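You operate a simulated robot arm through the tools that you are given. There is no shell and no other tool. Be economical: measure what you need, move in short steps, check, and stop when the job is done.

You run a simulated robot arm. Do the job below in one go: nothing can be reset, and whatever is moved stays where it is left.

JOB
Stack the jam jar marked "Cherry" from the counter top on top of the jam jar labelled "Fig".

The check looks at the end state, three seconds after you hand in, the way a careful person would. Anything else that was tipped, shoved, dropped, spilled or broken makes it a failure.

ROBOT AND FRAMES
A 6-joint arm with a two-finger parallel gripper, fixed in place. Base frame: the origin is at the foot of the arm, x ahead of it, y to its left, z up; the work surface is at about z = 86. Units: cm, degrees, N and s.
With the tool pointing down near the work surface it reaches from about 24 to 64 cm from the base axis. Its first joint turns from -66.0 to 66.0 degrees. Payload 2.7 kg.
The tool frame sits at the grasp point between the pads (the TCP): z along the fingers, y along the line on which they close. The tips reach 2.3 cm beyond it. Largest opening 9.4 cm; finger width 3.8, thickness 1; the body of the gripper, 5.4 by 9.6 cm, starts 3.9 cm behind the TCP.
Orientation is told as [roll, pitch, yaw] about the base's x, y, z axes, in that order, counted from this pose: with the fingers straight down and closing along the base's y, the tool's x points along the base's -x, its y along +y and its z along -z.

CONTROLS
- The arm moves only by the tool servo_tool. Its argument "increments" is a list of rows, each a list of 5 numbers: the closure, from 0 (fully open) to 1 (shut), then the shift along the tool's x, y, z in units of 40 mm (1.0 is 40 mm), then the turn about the tool's z in units of 4 degrees (1.0 is 4 degrees). In form: [[grip, tx, ty, tz, yaw], ...]. A call has 1 to 12 rows; each row shifts and turns the commanded pose from where the row before left it, along the tool's axes as they then stand. A call with a number of a shift or a turn outside -1 to 1 is refused whole. Each row takes 0.2 s and may step no farther than 5 cm and 8.6 degrees from the row before; otherwise, or with a gripper value out of range, the whole call is refused. Where a pose cannot be reached the arm comes as near as it can. A force on the tool above 40 N (or 10 N above the force at the start of the call, whichever is more), or a blocked arm, ends the call early, and 0.2 s more pass. The fingers move at their own pace (about 4.5 cm/s each) and stop on an object; they squeeze with about 21 N. The grip force told is the motor's: it shows also when the fingers shut on nothing. Time passes only in rows, and 0.2 s behind the last, so rows that do not move let the fingers close. It gives the time, the measured TCP pose, the force on the tool (base axes), the opening and the grip force at its end, in the units of the frame above (readings bear some noise), and new pictures: "show" is both (left out), scene, wrist or none.
- Cameras (640 x 400 px; columns grow to the right, rows downward): "scene" is fixed at [6.66, -41.29, 142.84]; the picture's right is [0.84, -0.54, 0.00], its down [-0.23, -0.35, -0.91] and it looks along [0.49, 0.76, -0.42] (base axes); focal length 308 px, centre (320, 200). "wrist" rides on the gripper at [8.6, 1.6, -7.5] in the tool frame; the picture's right is [-0.18, 0.98, 0.00], its down [-0.58, -0.11, -0.81] and it looks along [-0.79, -0.15, 0.59] (tool axes); focal length 243 px, centre (320, 200). There is no depth. A picture from a camera that has moved, and an enlarged one, comes with that camera's place and axes in the base frame and with its lens. The place of the scene camera against the robot may be out by one fixed shift of up to 1.8 cm in any direction.
- inspect(camera, box): a new picture of the part [left, top, right, bottom] of that camera's present view, enlarged. The clock stands still meanwhile.
- hand_in(): hands the job in; it is judged then, once.

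Work in short steps. Places have to be worked out from the pictures, the camera data and where the tool is seen: move nearer, look again, correct. Check each grasp and each placing, and mend what went wrong. You have 90 turns and 170 pictures in all, those below and enlarged ones among them. Open the gripper and draw the arm clear of the work before you hand the job in, unless the task says otherwise; then end with one line.

The tools are called after "Emit:" by a JSON object that holds its "method" and its "body". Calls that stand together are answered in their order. servo_tool: Moves the arm, as the interface text tells. Its arguments: {"type":"object","properties":{"increments":{"type":"array","items":{"type":"array","items":{"type":"number"}}},"show":{"type":"string","enum":["both","scene","wrist","none"]}},"required":["increments"]} The other tools are called the same way: inspect (camera, box) takes an enlarged picture of a part of a camera's view; hand_in () hands the job in.

At the start:

```text
clock: 0.0
eef_pos: [33.4, 17.86, 127.03]
tool_rot: [0.0, 0.0, 0.0]
ft_force: [-0.1, 0.5, 0.1]
opening: 9.4
grip_force: 0.1
```

scene: 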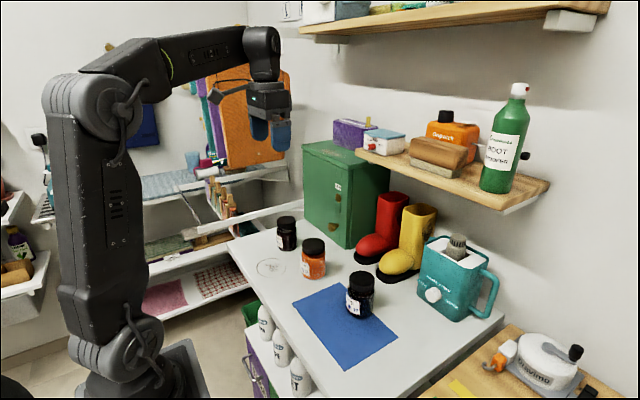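
wrist: 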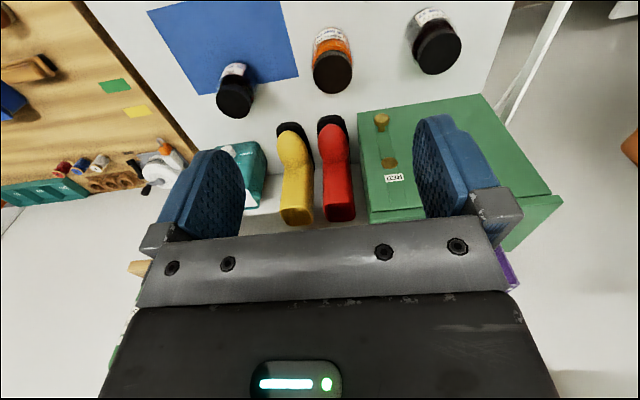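

Three jars are visible; I need to read their labels, so I enlarge both views.

Emit:
{"method": "inspect", "body": {"camera": "scene", "box": [260, 205, 400, 325]}}

Emit:
{"method": "inspect", "body": {"camera": "wrist", "box": [200, 0, 480, 130]}}

```text
3.33 times, centred on (330, 265) of scene
camera zoom: at [6.66, -41.29, 142.84], right [0.84, -0.54, 0.0], down [-0.23, -0.35, -0.91], along [0.49, 0.76, -0.42], focal length 1027 px, centre (287, -17)
```

zoom: 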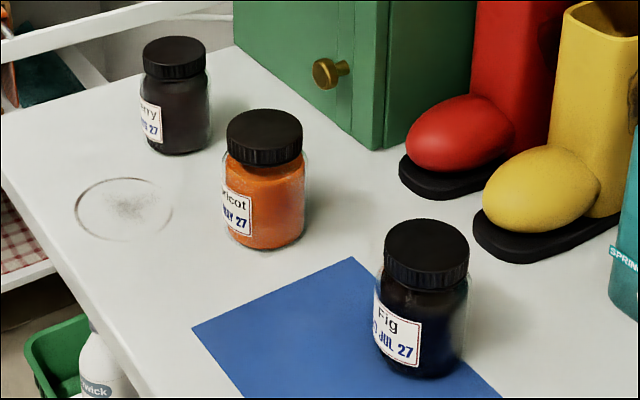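

```text
2.29 times, centred on (340, 65) of wrist
camera zoom: at [24.77, 19.53, 134.4], right [0.18, 0.98, 0.0], down [0.58, -0.11, 0.81], along [0.79, -0.15, -0.59], focal length 555 px, centre (274, 509)
```

zoom: 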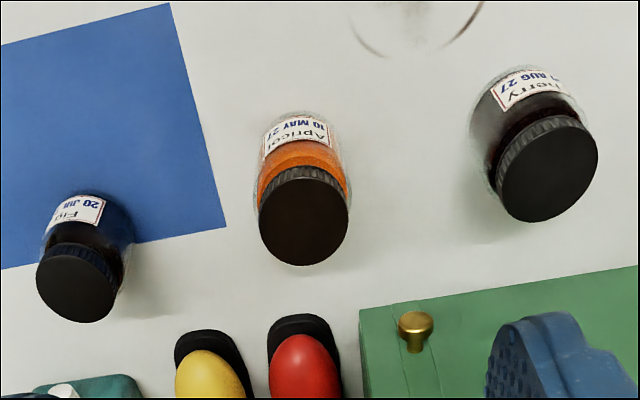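

Cherry is the far-left jar, with its lid at about (42.8, 33.5, 97.5). Fig is on the blue mat at about (44.8, 1, 97.5), and Apricot stands between them at (43, 18). I'll move to above Cherry first.

Emit:
{"method": "servo_tool", "body": {"increments": [[0, -0.336, 0.554, 0.607, 0], [0, -0.336, 0.554, 0.607, 0], [0, -0.336, 0.554, 0.607, 0], [0, -0.336, 0.554, 0.607, 0], [0, -0.336, 0.554, 0.607, 0], [0, -0.336, 0.554, 0.607, 0], [0, -0.336, 0.554, 0.607, 0], [0, 0, 0, 0, 0]]}}

```text
clock: 1.8
eef_pos: [42.92, 33.46, 109.73]
tool_rot: [0.0, 0.0, 0.0]
ft_force: [-1.1, 0.3, 0.5]
opening: 9.38
grip_force: 0.0
camera wrist: at [34.26, 35.0, 117.38], right [0.18, 0.98, 0.0], down [0.58, -0.11, 0.81], along [0.79, -0.15, -0.59], focal length 243 px, centre (320, 200)
```

scene: 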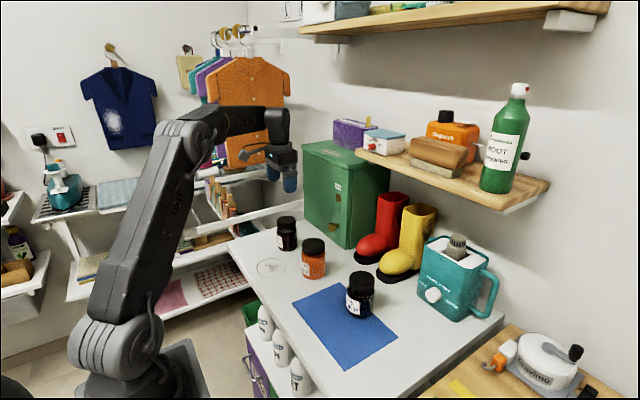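
wrist: 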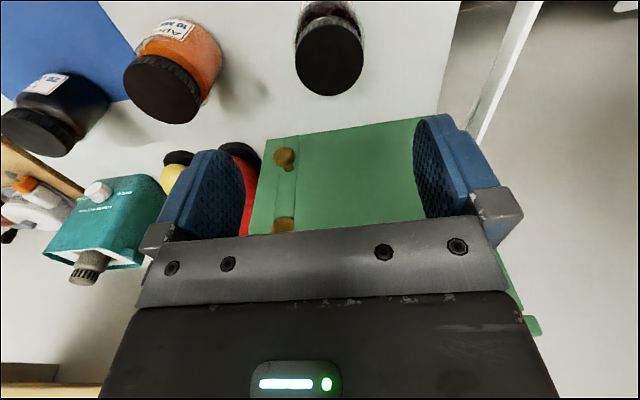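

Triangulating the two wrist views puts the Cherry lid at about (43.9, 34.0, 94.9). I'll correct for that and come down partway.

Emit:
{"method": "servo_tool", "body": {"increments": [[0, -0.125, 0.075, 0.6, 0], [0, -0.125, 0.075, 0.6, 0], [0, 0, 0, 0.9, 0], [0, 0, 0, 0, 0]]}}

Emit:
{"method": "inspect", "body": {"camera": "scene", "box": [240, 140, 340, 260]}}

```text
clock: 2.8
eef_pos: [43.72, 34.19, 101.62]
tool_rot: [0.0, -0.1, 0.0]
ft_force: [-0.7, 0.0, -0.1]
opening: 9.4
grip_force: 0.0
camera wrist: at [35.21, 35.85, 109.03], right [0.18, 0.98, 0.0], down [0.58, -0.11, 0.81], along [0.79, -0.15, -0.59], focal length 243 px, centre (320, 200)
```

scene: 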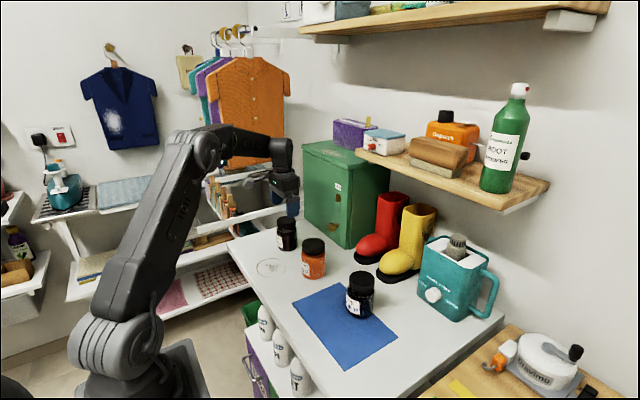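
wrist: 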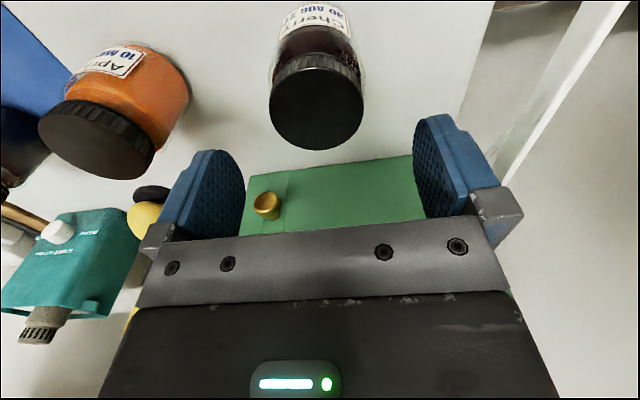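

```text
3.33 times, centred on (290, 200) of scene
camera zoom: at [6.66, -41.29, 142.84], right [0.84, -0.54, 0.0], down [-0.23, -0.35, -0.91], along [0.49, 0.76, -0.42], focal length 1027 px, centre (420, 200)
```

zoom: 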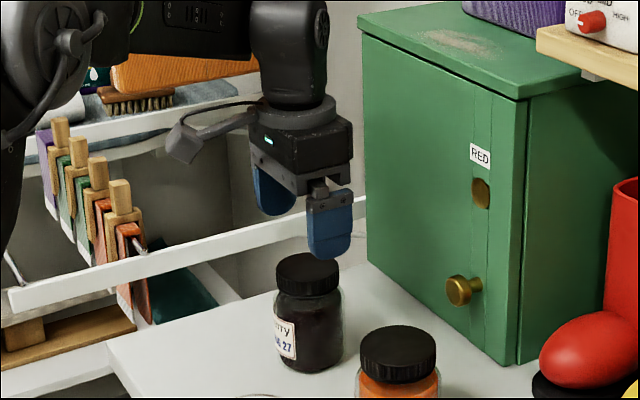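

The Cherry lid checks out at about (43.7, 34.0, 95), and the tool is centred over it. I'll descend to z≈92.4.

Emit:
{"method": "servo_tool", "body": {"increments": [[0, 0, -0.03, 0.5, 0], [0, 0, 0, 0.5, 0], [0, 0, 0, 0.5, 0], [0, 0, 0, 0.5, 0], [0, 0, 0, 0.3, 0], [0, 0, 0, 0, 0]]}}

Emit:
{"method": "inspect", "body": {"camera": "scene", "box": [240, 180, 340, 280]}}

```text
clock: 4.2
eef_pos: [43.77, 33.92, 92.37]
tool_rot: [0.0, -0.1, -0.1]
ft_force: [0.1, -0.2, 0.8]
opening: 9.38
grip_force: 0.1
camera wrist: at [35.16, 35.52, 99.76], right [0.18, 0.98, 0.0], down [0.58, -0.11, 0.81], along [0.79, -0.15, -0.59], focal length 243 px, centre (320, 200)
```

scene: 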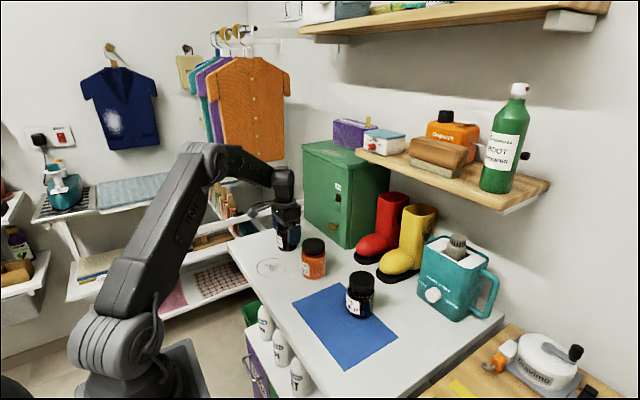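
wrist: 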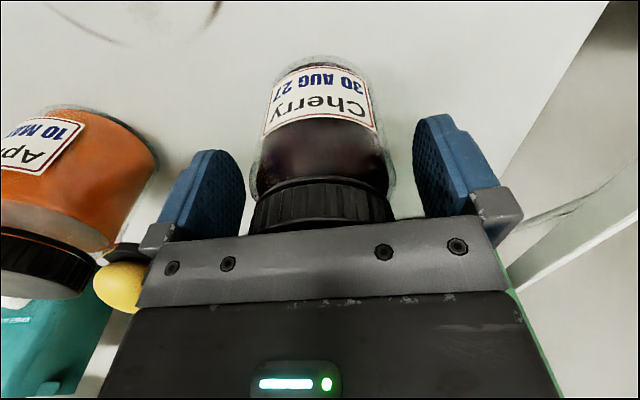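

```text
4.00 times, centred on (290, 230) of scene
camera zoom: at [6.66, -41.29, 142.84], right [0.84, -0.54, 0.0], down [-0.23, -0.35, -0.91], along [0.49, 0.76, -0.42], focal length 1232 px, centre (440, 80)
```

zoom: 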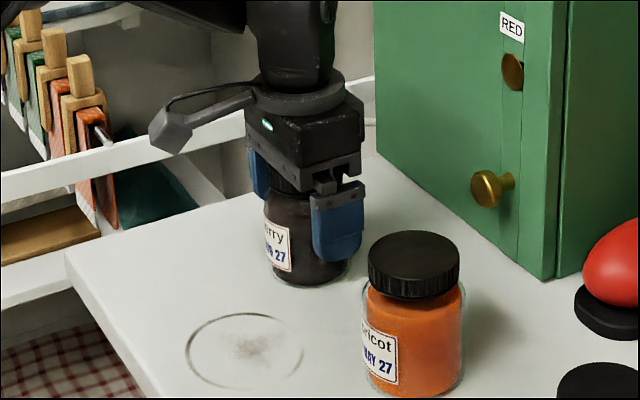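

The jar sits between the fingers and no contact force shows, so I close the gripper.

Emit:
{"method": "servo_tool", "body": {"increments": [[0.3, 0, 0, 0, 0], [0.6, 0, 0, 0, 0], [1, 0, 0, 0, 0], [1, 0, 0, 0, 0], [1, 0, 0, 0, 0], [1, 0, 0, 0, 0]], "show": "wrist"}}

```text
clock: 5.6
eef_pos: [43.84, 33.84, 92.44]
tool_rot: [0.0, -0.1, 0.0]
ft_force: [1.1, 1.4, -0.8]
opening: 6.77
grip_force: 20.9
camera wrist: at [35.16, 35.53, 99.79], right [0.18, 0.98, 0.0], down [0.58, -0.11, 0.81], along [0.79, -0.15, -0.59], focal length 243 px, centre (320, 200)
```

wrist: 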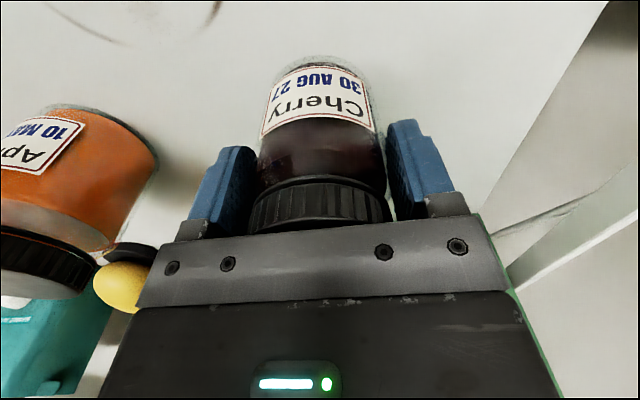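

The gripper is holding the jar at an opening of 6.8 cm, so I lift it gently.

Emit:
{"method": "servo_tool", "body": {"increments": [[1, 0, 0, -0.15, 0], [1, 0, 0, -0.3, 0], [1, 0, 0, -0.5, 0], [1, 0, 0, -0.6, 0], [1, 0, 0, -0.6, 0], [1, 0, 0, -0.6, 0], [1, 0, 0, -0.6, 0], [1, 0, 0, -0.6, 0], [1, 0, 0, -0.6, 0], [1, 0, 0, -0.4, 0], [1, 0, 0, -0.2, 0], [1, 0, 0, 0, 0]]}}

```text
clock: 8.2
eef_pos: [43.81, 33.91, 113.06]
tool_rot: [0.1, 0.0, -0.1]
ft_force: [0.5, 0.8, -4.4]
opening: 6.74
grip_force: 21.0
camera wrist: at [35.2, 35.53, 120.43], right [0.18, 0.98, 0.0], down [0.58, -0.11, 0.81], along [0.79, -0.15, -0.59], focal length 243 px, centre (320, 200)
```

scene: 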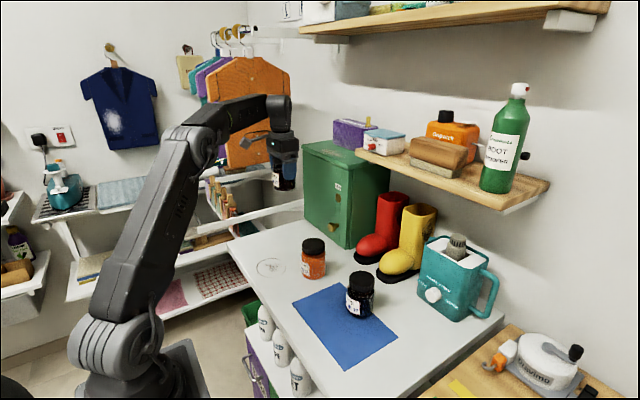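
wrist: 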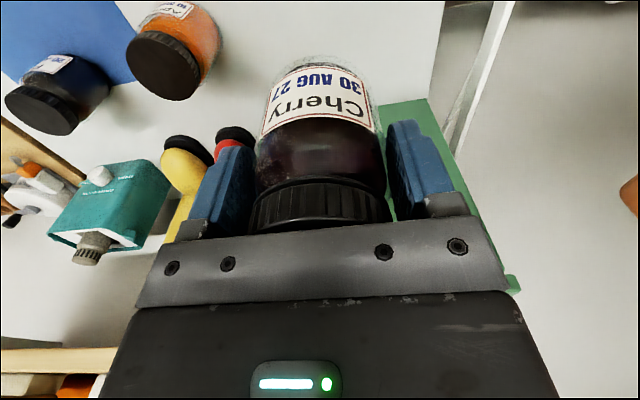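

Cherry is lifted cleanly. Fig looks to be at about (45.7, 0.2), so I'll move sideways partway and look again.

Emit:
{"method": "servo_tool", "body": {"increments": [[1, 0, -0.2, 0, 0], [1, 0, -0.4, 0, 0], [1, 0, -0.6, 0, 0], [1, 0, -0.7, 0, 0], [1, 0, -0.7, 0, 0], [1, 0, -0.7, 0, 0], [1, 0, -0.7, 0, 0], [1, 0, -0.6, 0, 0], [1, 0, -0.4, 0, 0], [1, 0, -0.2, 0, 0], [1, 0, 0, 0, 0]]}}

Emit:
{"method": "inspect", "body": {"camera": "wrist", "box": [80, 0, 320, 150]}}

```text
clock: 10.6
eef_pos: [43.81, 13.2, 112.77]
tool_rot: [0.0, 0.0, 0.0]
ft_force: [-0.2, 0.1, -3.4]
opening: 6.72
grip_force: 21.0
camera wrist: at [35.23, 14.7, 120.31], right [0.18, 0.98, 0.0], down [0.58, -0.11, 0.81], along [0.79, -0.15, -0.59], focal length 243 px, centre (320, 200)
```

scene: 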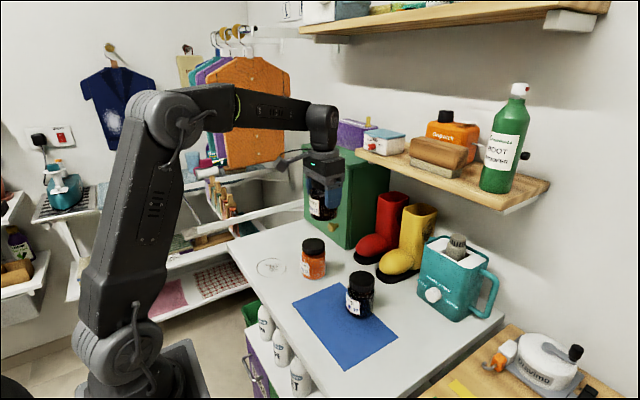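
wrist: 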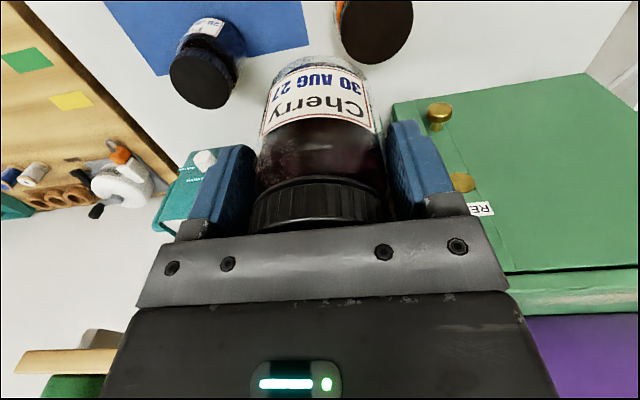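

```text
2.67 times, centred on (200, 75) of wrist
camera zoom: at [35.23, 14.7, 120.31], right [0.18, 0.98, 0.0], down [0.58, -0.11, 0.81], along [0.79, -0.15, -0.59], focal length 647 px, centre (640, 533)
```

zoom: 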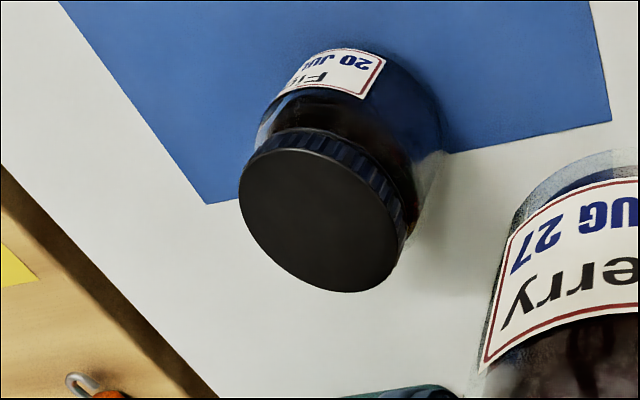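

Fig's lid comes out at about (46.0, -0.15, 95), the same in every wrist view. I move over it at the present height.

Emit:
{"method": "servo_tool", "body": {"increments": [[1, -0.05, -0.2, 0, 0], [1, -0.1, -0.5, 0, 0], [1, -0.1, -0.6, 0, 0], [1, -0.1, -0.6, 0, 0], [1, -0.1, -0.6, 0, 0], [1, -0.07, -0.5, 0, 0], [1, -0.03, -0.24, 0, 0], [1, 0, -0.1, 0, 0], [1, 0, 0, 0, 0]]}}

Emit:
{"method": "inspect", "body": {"camera": "scene", "box": [300, 180, 440, 330]}}

Emit:
{"method": "inspect", "body": {"camera": "wrist", "box": [220, 0, 420, 125]}}

```text
clock: 12.6
eef_pos: [45.95, -0.19, 112.96]
tool_rot: [-0.1, 0.0, 0.0]
ft_force: [0.0, -1.1, -3.5]
opening: 6.74
grip_force: 20.8
camera wrist: at [37.33, 1.45, 120.4], right [0.18, 0.98, 0.0], down [0.58, -0.11, 0.81], along [0.79, -0.15, -0.59], focal length 243 px, centre (320, 200)
```

scene: 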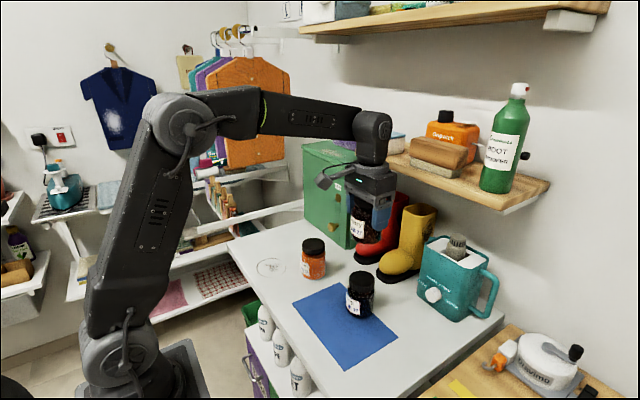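
wrist: 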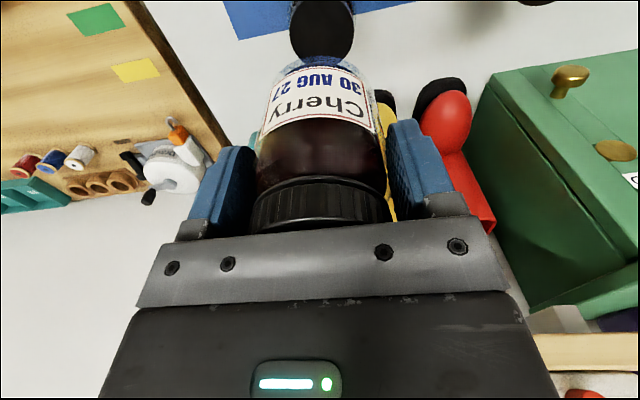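

```text
2.67 times, centred on (370, 255) of scene
camera zoom: at [6.66, -41.29, 142.84], right [0.84, -0.54, 0.0], down [-0.23, -0.35, -0.91], along [0.49, 0.76, -0.42], focal length 821 px, centre (187, 53)
```

zoom: 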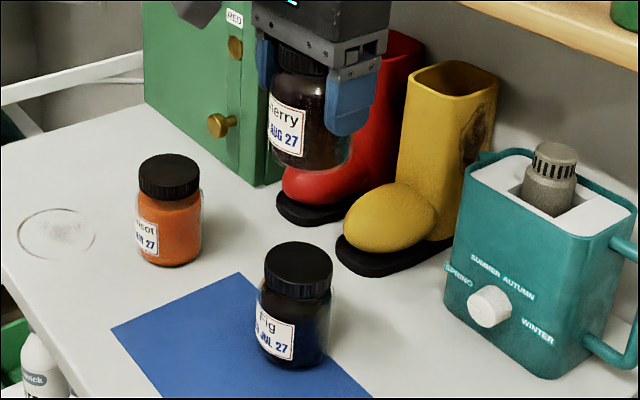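

```text
3.20 times, centred on (320, 62) of wrist
camera zoom: at [37.33, 1.45, 120.4], right [0.18, 0.98, 0.0], down [0.58, -0.11, 0.81], along [0.79, -0.15, -0.59], focal length 776 px, centre (320, 640)
```

zoom: 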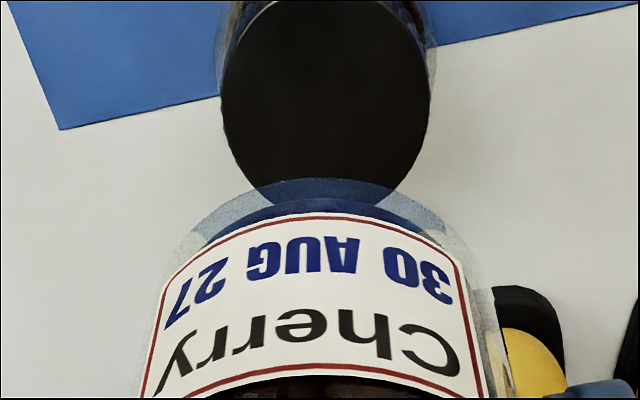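

The jar is aligned within a few millimetres. I descend until Cherry's bottom is about 2 cm above Fig's lid, then check from both cameras.

Emit:
{"method": "servo_tool", "body": {"increments": [[1, 0, 0, 0.2, 0], [1, 0, 0, 0.4, 0], [1, 0, 0, 0.5, 0], [1, 0, 0, 0.5, 0], [1, 0, 0, 0.4, 0], [1, 0, 0, 0.25, 0], [1, 0, 0, 0.1, 0], [1, 0, 0, 0, 0]]}}

Emit:
{"method": "inspect", "body": {"camera": "scene", "box": [320, 220, 410, 330]}}

Emit:
{"method": "inspect", "body": {"camera": "wrist", "box": [220, 0, 420, 125]}}

```text
clock: 14.4
eef_pos: [46.04, -0.21, 103.58]
tool_rot: [0.0, 0.0, -0.1]
ft_force: [-0.5, -0.4, -3.5]
opening: 6.71
grip_force: 20.8
camera wrist: at [37.34, 1.44, 110.98], right [0.18, 0.98, 0.0], down [0.58, -0.11, 0.81], along [0.79, -0.15, -0.59], focal length 243 px, centre (320, 200)
```

scene: 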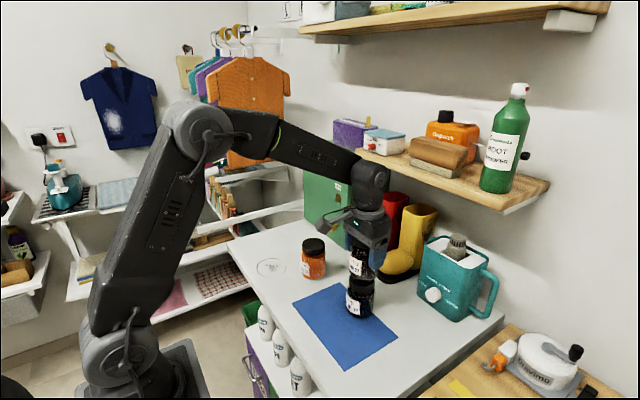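
wrist: 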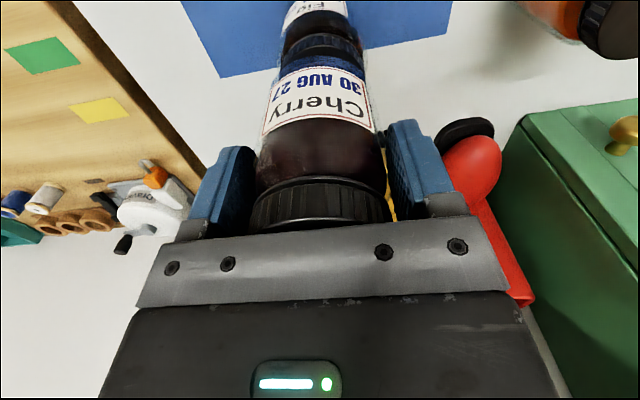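

```text
3.64 times, centred on (365, 275) of scene
camera zoom: at [6.66, -41.29, 142.84], right [0.84, -0.54, 0.0], down [-0.23, -0.35, -0.91], along [0.49, 0.76, -0.42], focal length 1120 px, centre (156, -73)
```

zoom: 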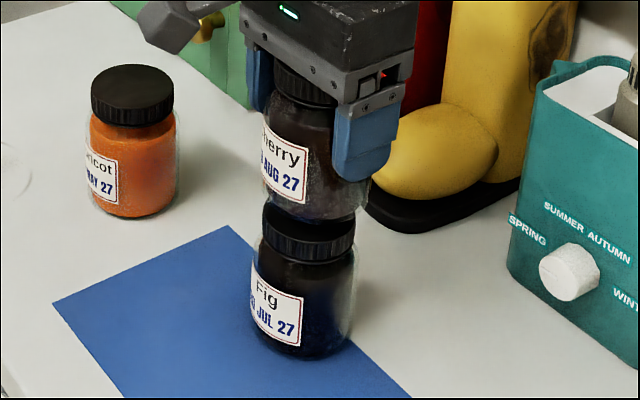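

```text
3.20 times, centred on (320, 62) of wrist
camera zoom: at [37.34, 1.44, 110.98], right [0.18, 0.98, 0.0], down [0.58, -0.11, 0.81], along [0.79, -0.15, -0.59], focal length 776 px, centre (320, 640)
```

zoom: 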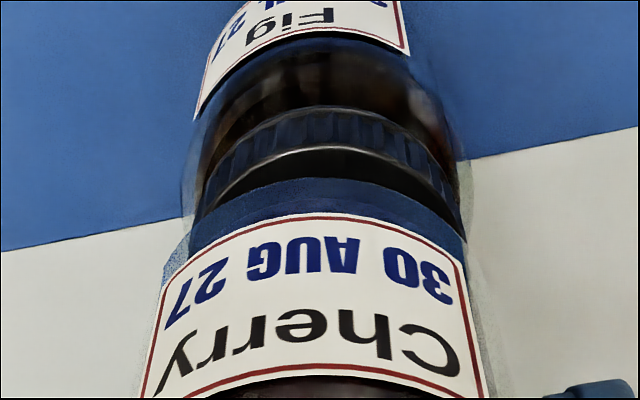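

From the wrist the two jars line up sideways. I zoom the scene view to check the x alignment.

Emit:
{"method": "inspect", "body": {"camera": "scene", "box": [335, 235, 385, 325]}}

Emit:
{"method": "inspect", "body": {"camera": "scene", "box": [340, 255, 384, 285]}}

```text
4.44 times, centred on (360, 280) of scene
camera zoom: at [6.66, -41.29, 142.84], right [0.84, -0.54, 0.0], down [-0.23, -0.35, -0.91], along [0.49, 0.76, -0.42], focal length 1369 px, centre (142, -156)
```

zoom: 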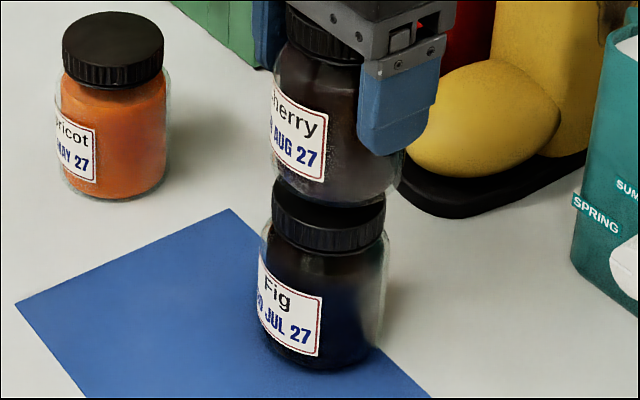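

```text
13.33 times, centred on (362, 270) of scene
camera zoom: at [6.66, -41.29, 142.84], right [0.84, -0.54, 0.0], down [-0.23, -0.35, -0.91], along [0.49, 0.76, -0.42], focal length 4106 px, centre (-240, -733)
```

zoom: 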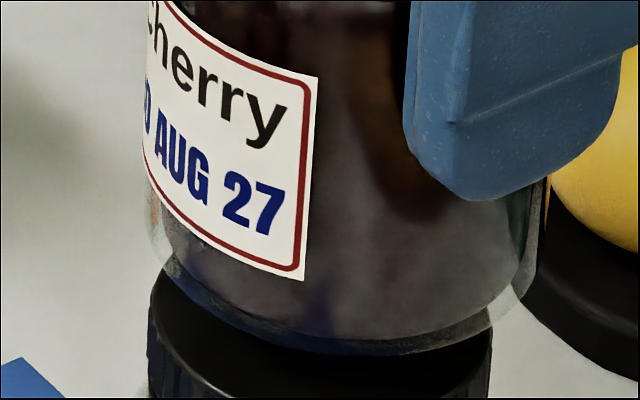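

Cherry sits about 0.25 cm too far in +x and 0.2 cm too far in -y. I correct that and lower to just above contact.

Emit:
{"method": "servo_tool", "body": {"increments": [[1, 0.065, 0.05, 0, 0], [1, 0, 0, 0.15, 0], [1, 0, 0, 0.15, 0], [1, 0, 0, 0.05, 0], [1, 0, 0, 0, 0], [1, 0, 0, 0, 0]]}}

Emit:
{"method": "inspect", "body": {"camera": "scene", "box": [335, 235, 385, 325]}}

Emit:
{"method": "inspect", "body": {"camera": "scene", "box": [340, 260, 384, 290]}}

Emit:
{"method": "inspect", "body": {"camera": "wrist", "box": [220, 0, 420, 125]}}

```text
clock: 15.8
eef_pos: [45.63, -0.05, 102.16]
tool_rot: [0.0, 0.0, 0.0]
ft_force: [0.8, -0.5, -4.0]
opening: 6.71
grip_force: 20.9
camera wrist: at [37.03, 1.58, 109.59], right [0.18, 0.98, 0.0], down [0.58, -0.11, 0.81], along [0.79, -0.15, -0.59], focal length 243 px, centre (320, 200)
```

scene: 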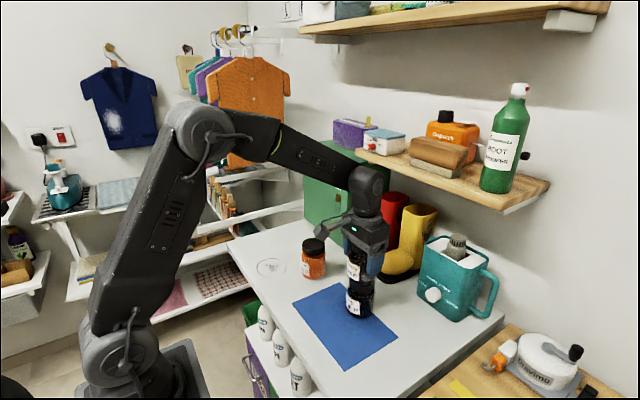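
wrist: 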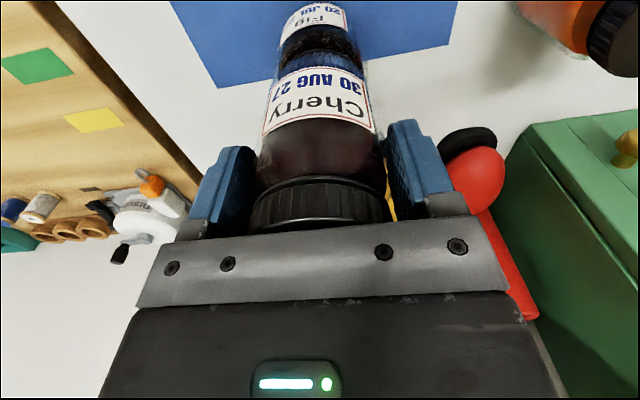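

```text
4.44 times, centred on (360, 280) of scene
camera zoom: at [6.66, -41.29, 142.84], right [0.84, -0.54, 0.0], down [-0.23, -0.35, -0.91], along [0.49, 0.76, -0.42], focal length 1369 px, centre (142, -156)
```

zoom: 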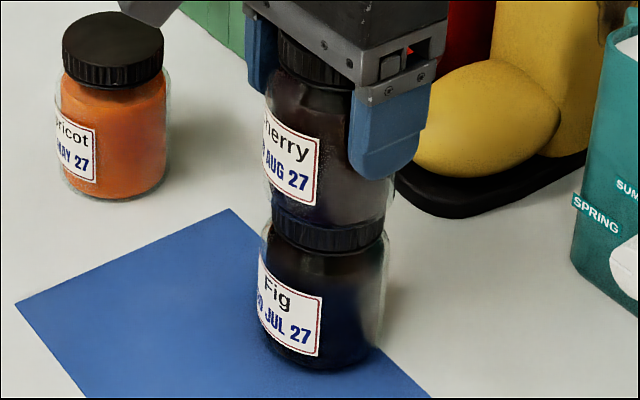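

```text
13.33 times, centred on (362, 275) of scene
camera zoom: at [6.66, -41.29, 142.84], right [0.84, -0.54, 0.0], down [-0.23, -0.35, -0.91], along [0.49, 0.76, -0.42], focal length 4106 px, centre (-240, -800)
```

zoom: 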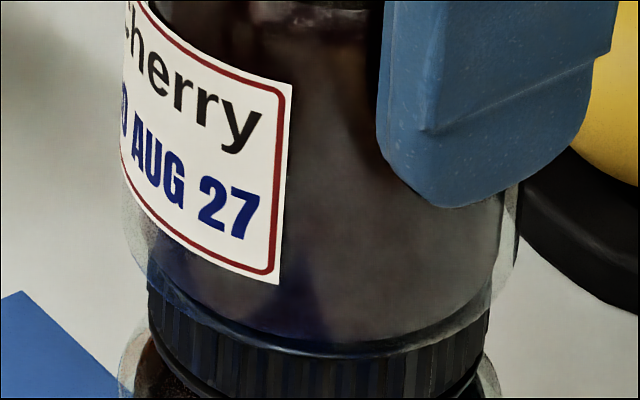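

```text
3.20 times, centred on (320, 62) of wrist
camera zoom: at [37.03, 1.58, 109.59], right [0.18, 0.98, 0.0], down [0.58, -0.11, 0.81], along [0.79, -0.15, -0.59], focal length 776 px, centre (320, 640)
```

zoom: 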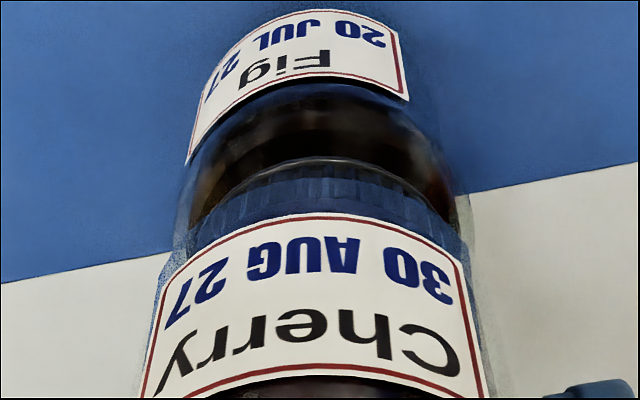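

The jars now agree within about 0.1 cm. I nudge +x slightly and keep lowering, watching the force.

Emit:
{"method": "servo_tool", "body": {"increments": [[1, -0.025, 0, 0.05, 0], [1, 0, 0, 0.05, 0], [1, 0, 0, 0.03, 0], [1, 0, 0, 0, 0], [1, 0, 0, 0, 0]], "show": "scene"}}

Emit:
{"method": "inspect", "body": {"camera": "scene", "box": [340, 260, 384, 290]}}

```text
clock: 17.0
eef_pos: [45.85, -0.07, 101.93]
tool_rot: [0.0, -0.3, 0.0]
ft_force: [3.0, 1.8, 21.1]
opening: 6.73
grip_force: 20.5
```

scene: 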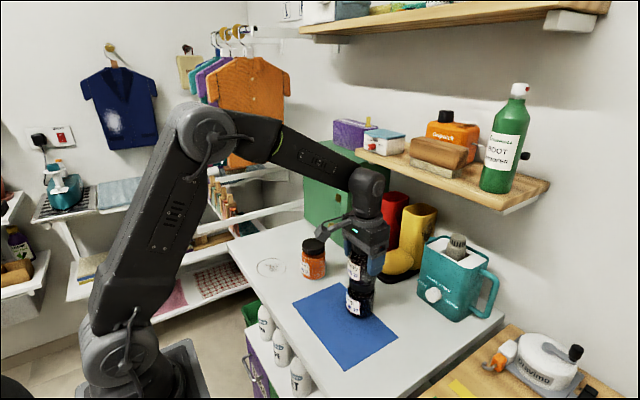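

```text
13.33 times, centred on (362, 275) of scene
camera zoom: at [6.63, -41.29, 142.84], right [0.84, -0.54, 0.0], down [-0.23, -0.35, -0.91], along [0.49, 0.76, -0.42], focal length 4106 px, centre (-240, -800)
```

zoom: 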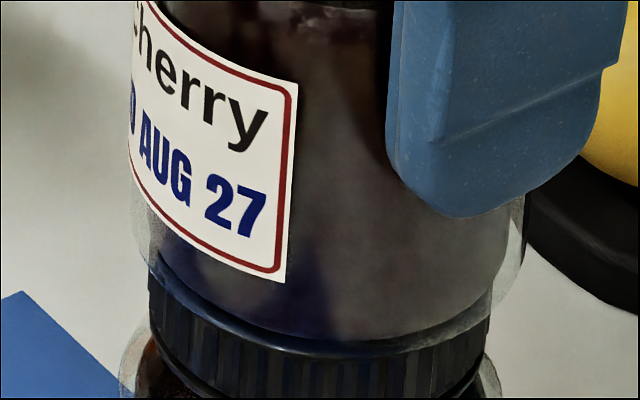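

Cherry rests on Fig's lid with about 25 N of push, well centred. I relax the push and open the gripper gradually.

Emit:
{"method": "servo_tool", "body": {"increments": [[1, 0, 0, -0.03, 0], [1, 0, 0, -0.025, 0], [1, 0, 0, 0, 0], [1, 0, 0, 0, 0]], "show": "none"}}

```text
clock: 18.0
eef_pos: [45.82, -0.08, 101.71]
tool_rot: [0.0, 0.1, 0.0]
ft_force: [4.9, 0.8, 8.8]
opening: 6.69
grip_force: 20.6
```

The push is down to about 12 N. I ease off a little more, then release.

Emit:
{"method": "servo_tool", "body": {"increments": [[1, 0, 0, -0.02, 0], [1, 0, 0, 0, 0], [0.27, 0, 0, 0, 0], [0.24, 0, 0, 0, 0], [0.2, 0, 0, 0, 0], [0.12, 0, 0, 0, 0], [0, 0, 0, 0, 0], [0, 0, 0, 0, 0], [0, 0, 0, 0, 0]]}}

Emit:
{"method": "inspect", "body": {"camera": "scene", "box": [335, 235, 385, 325]}}

```text
clock: 20.0
eef_pos: [45.74, -0.07, 101.91]
tool_rot: [0.1, 0.0, 0.0]
ft_force: [-0.7, 1.0, -0.6]
opening: 9.42
grip_force: 0.1
camera wrist: at [37.18, 1.64, 109.38], right [0.18, 0.98, 0.0], down [0.58, -0.11, 0.81], along [0.79, -0.15, -0.59], focal length 243 px, centre (320, 200)
```

scene: 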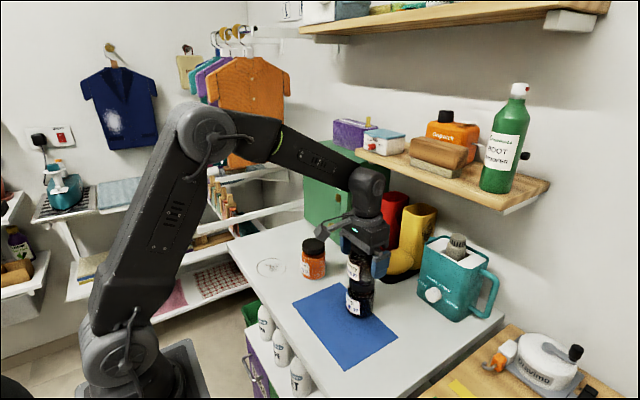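
wrist: 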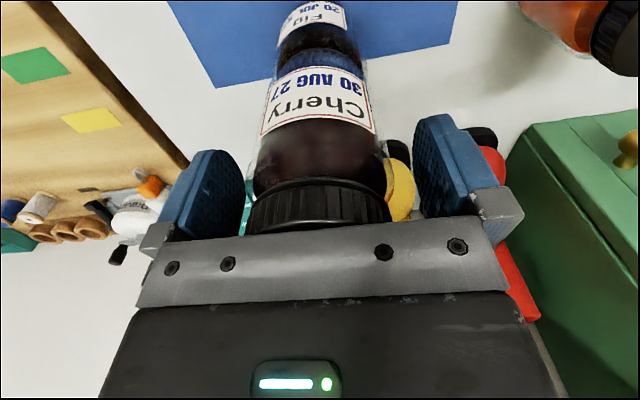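

```text
4.44 times, centred on (360, 280) of scene
camera zoom: at [6.66, -41.29, 142.84], right [0.84, -0.54, 0.0], down [-0.23, -0.35, -0.91], along [0.49, 0.76, -0.42], focal length 1369 px, centre (142, -156)
```

zoom: 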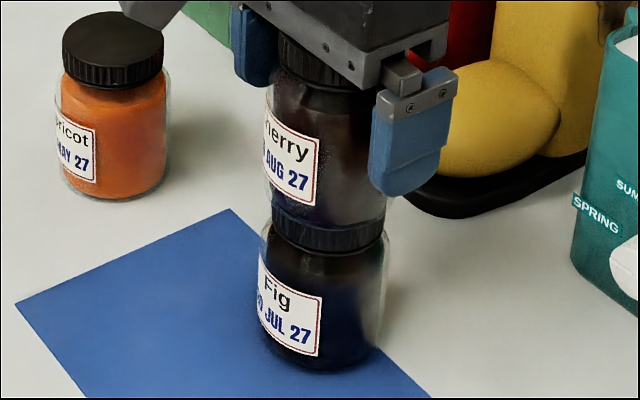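

The jar is released and standing. I raise the gripper straight up, clear of the stack.

Emit:
{"method": "servo_tool", "body": {"increments": [[0, 0, 0, -0.15, 0], [0, 0, 0, -0.3, 0], [0, 0, 0, -0.5, 0], [0, 0, 0, -0.7, 0], [0, 0, 0, -0.8, 0], [0, 0, 0, -0.8, 0], [0, 0, 0, -0.7, 0], [0, 0.7, 0, -0.3, 0], [0, 0.8, 0, 0, 0], [0, 0.7, 0, 0, 0], [0, 0.3, 0, 0, 0], [0, 0, 0, 0, 0]]}}

Emit:
{"method": "inspect", "body": {"camera": "scene", "box": [320, 220, 410, 330]}}

```text
clock: 22.6
eef_pos: [35.68, -0.06, 118.84]
tool_rot: [0.1, 0.0, 0.0]
ft_force: [0.1, -0.6, -0.9]
opening: 9.42
grip_force: 0.1
camera wrist: at [27.09, 1.6, 126.44], right [0.18, 0.98, 0.0], down [0.58, -0.11, 0.81], along [0.79, -0.15, -0.59], focal length 243 px, centre (320, 200)
```

scene: 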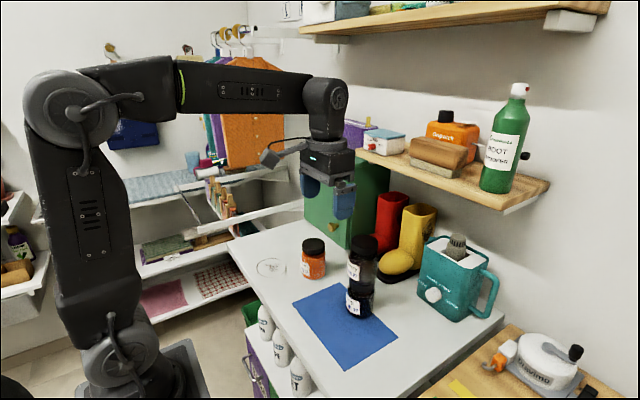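
wrist: 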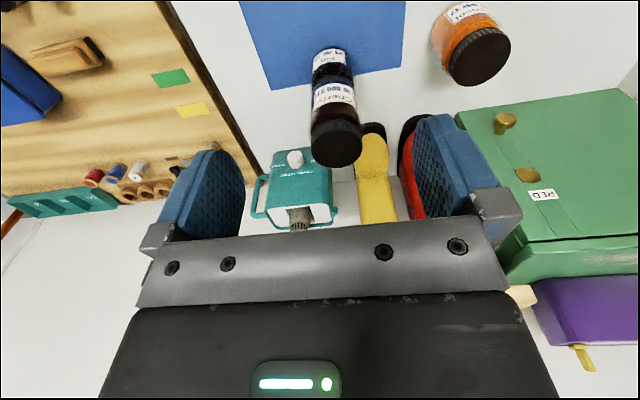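

```text
3.64 times, centred on (365, 275) of scene
camera zoom: at [6.66, -41.29, 142.84], right [0.84, -0.54, 0.0], down [-0.23, -0.35, -0.91], along [0.49, 0.76, -0.42], focal length 1120 px, centre (156, -73)
```

zoom: 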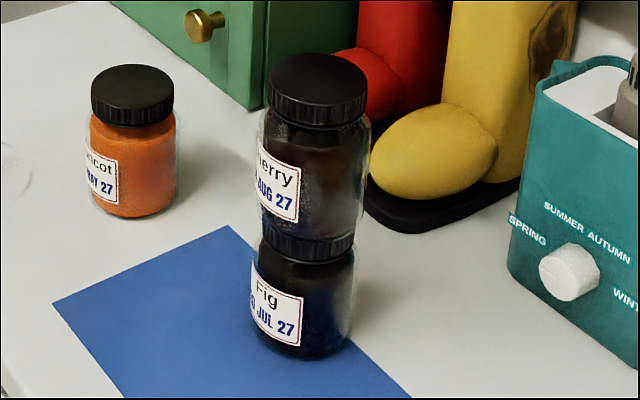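

The stack is upright and centred, nothing else has moved, and the arm is clear, so I hand in.

Emit:
{"method": "hand_in", "body": {}}

```text
The job is handed in.
```

The Cherry jar is stacked upright on top of the Fig jar, nothing else was disturbed, and the job is handed in with the gripper open and the arm clear.
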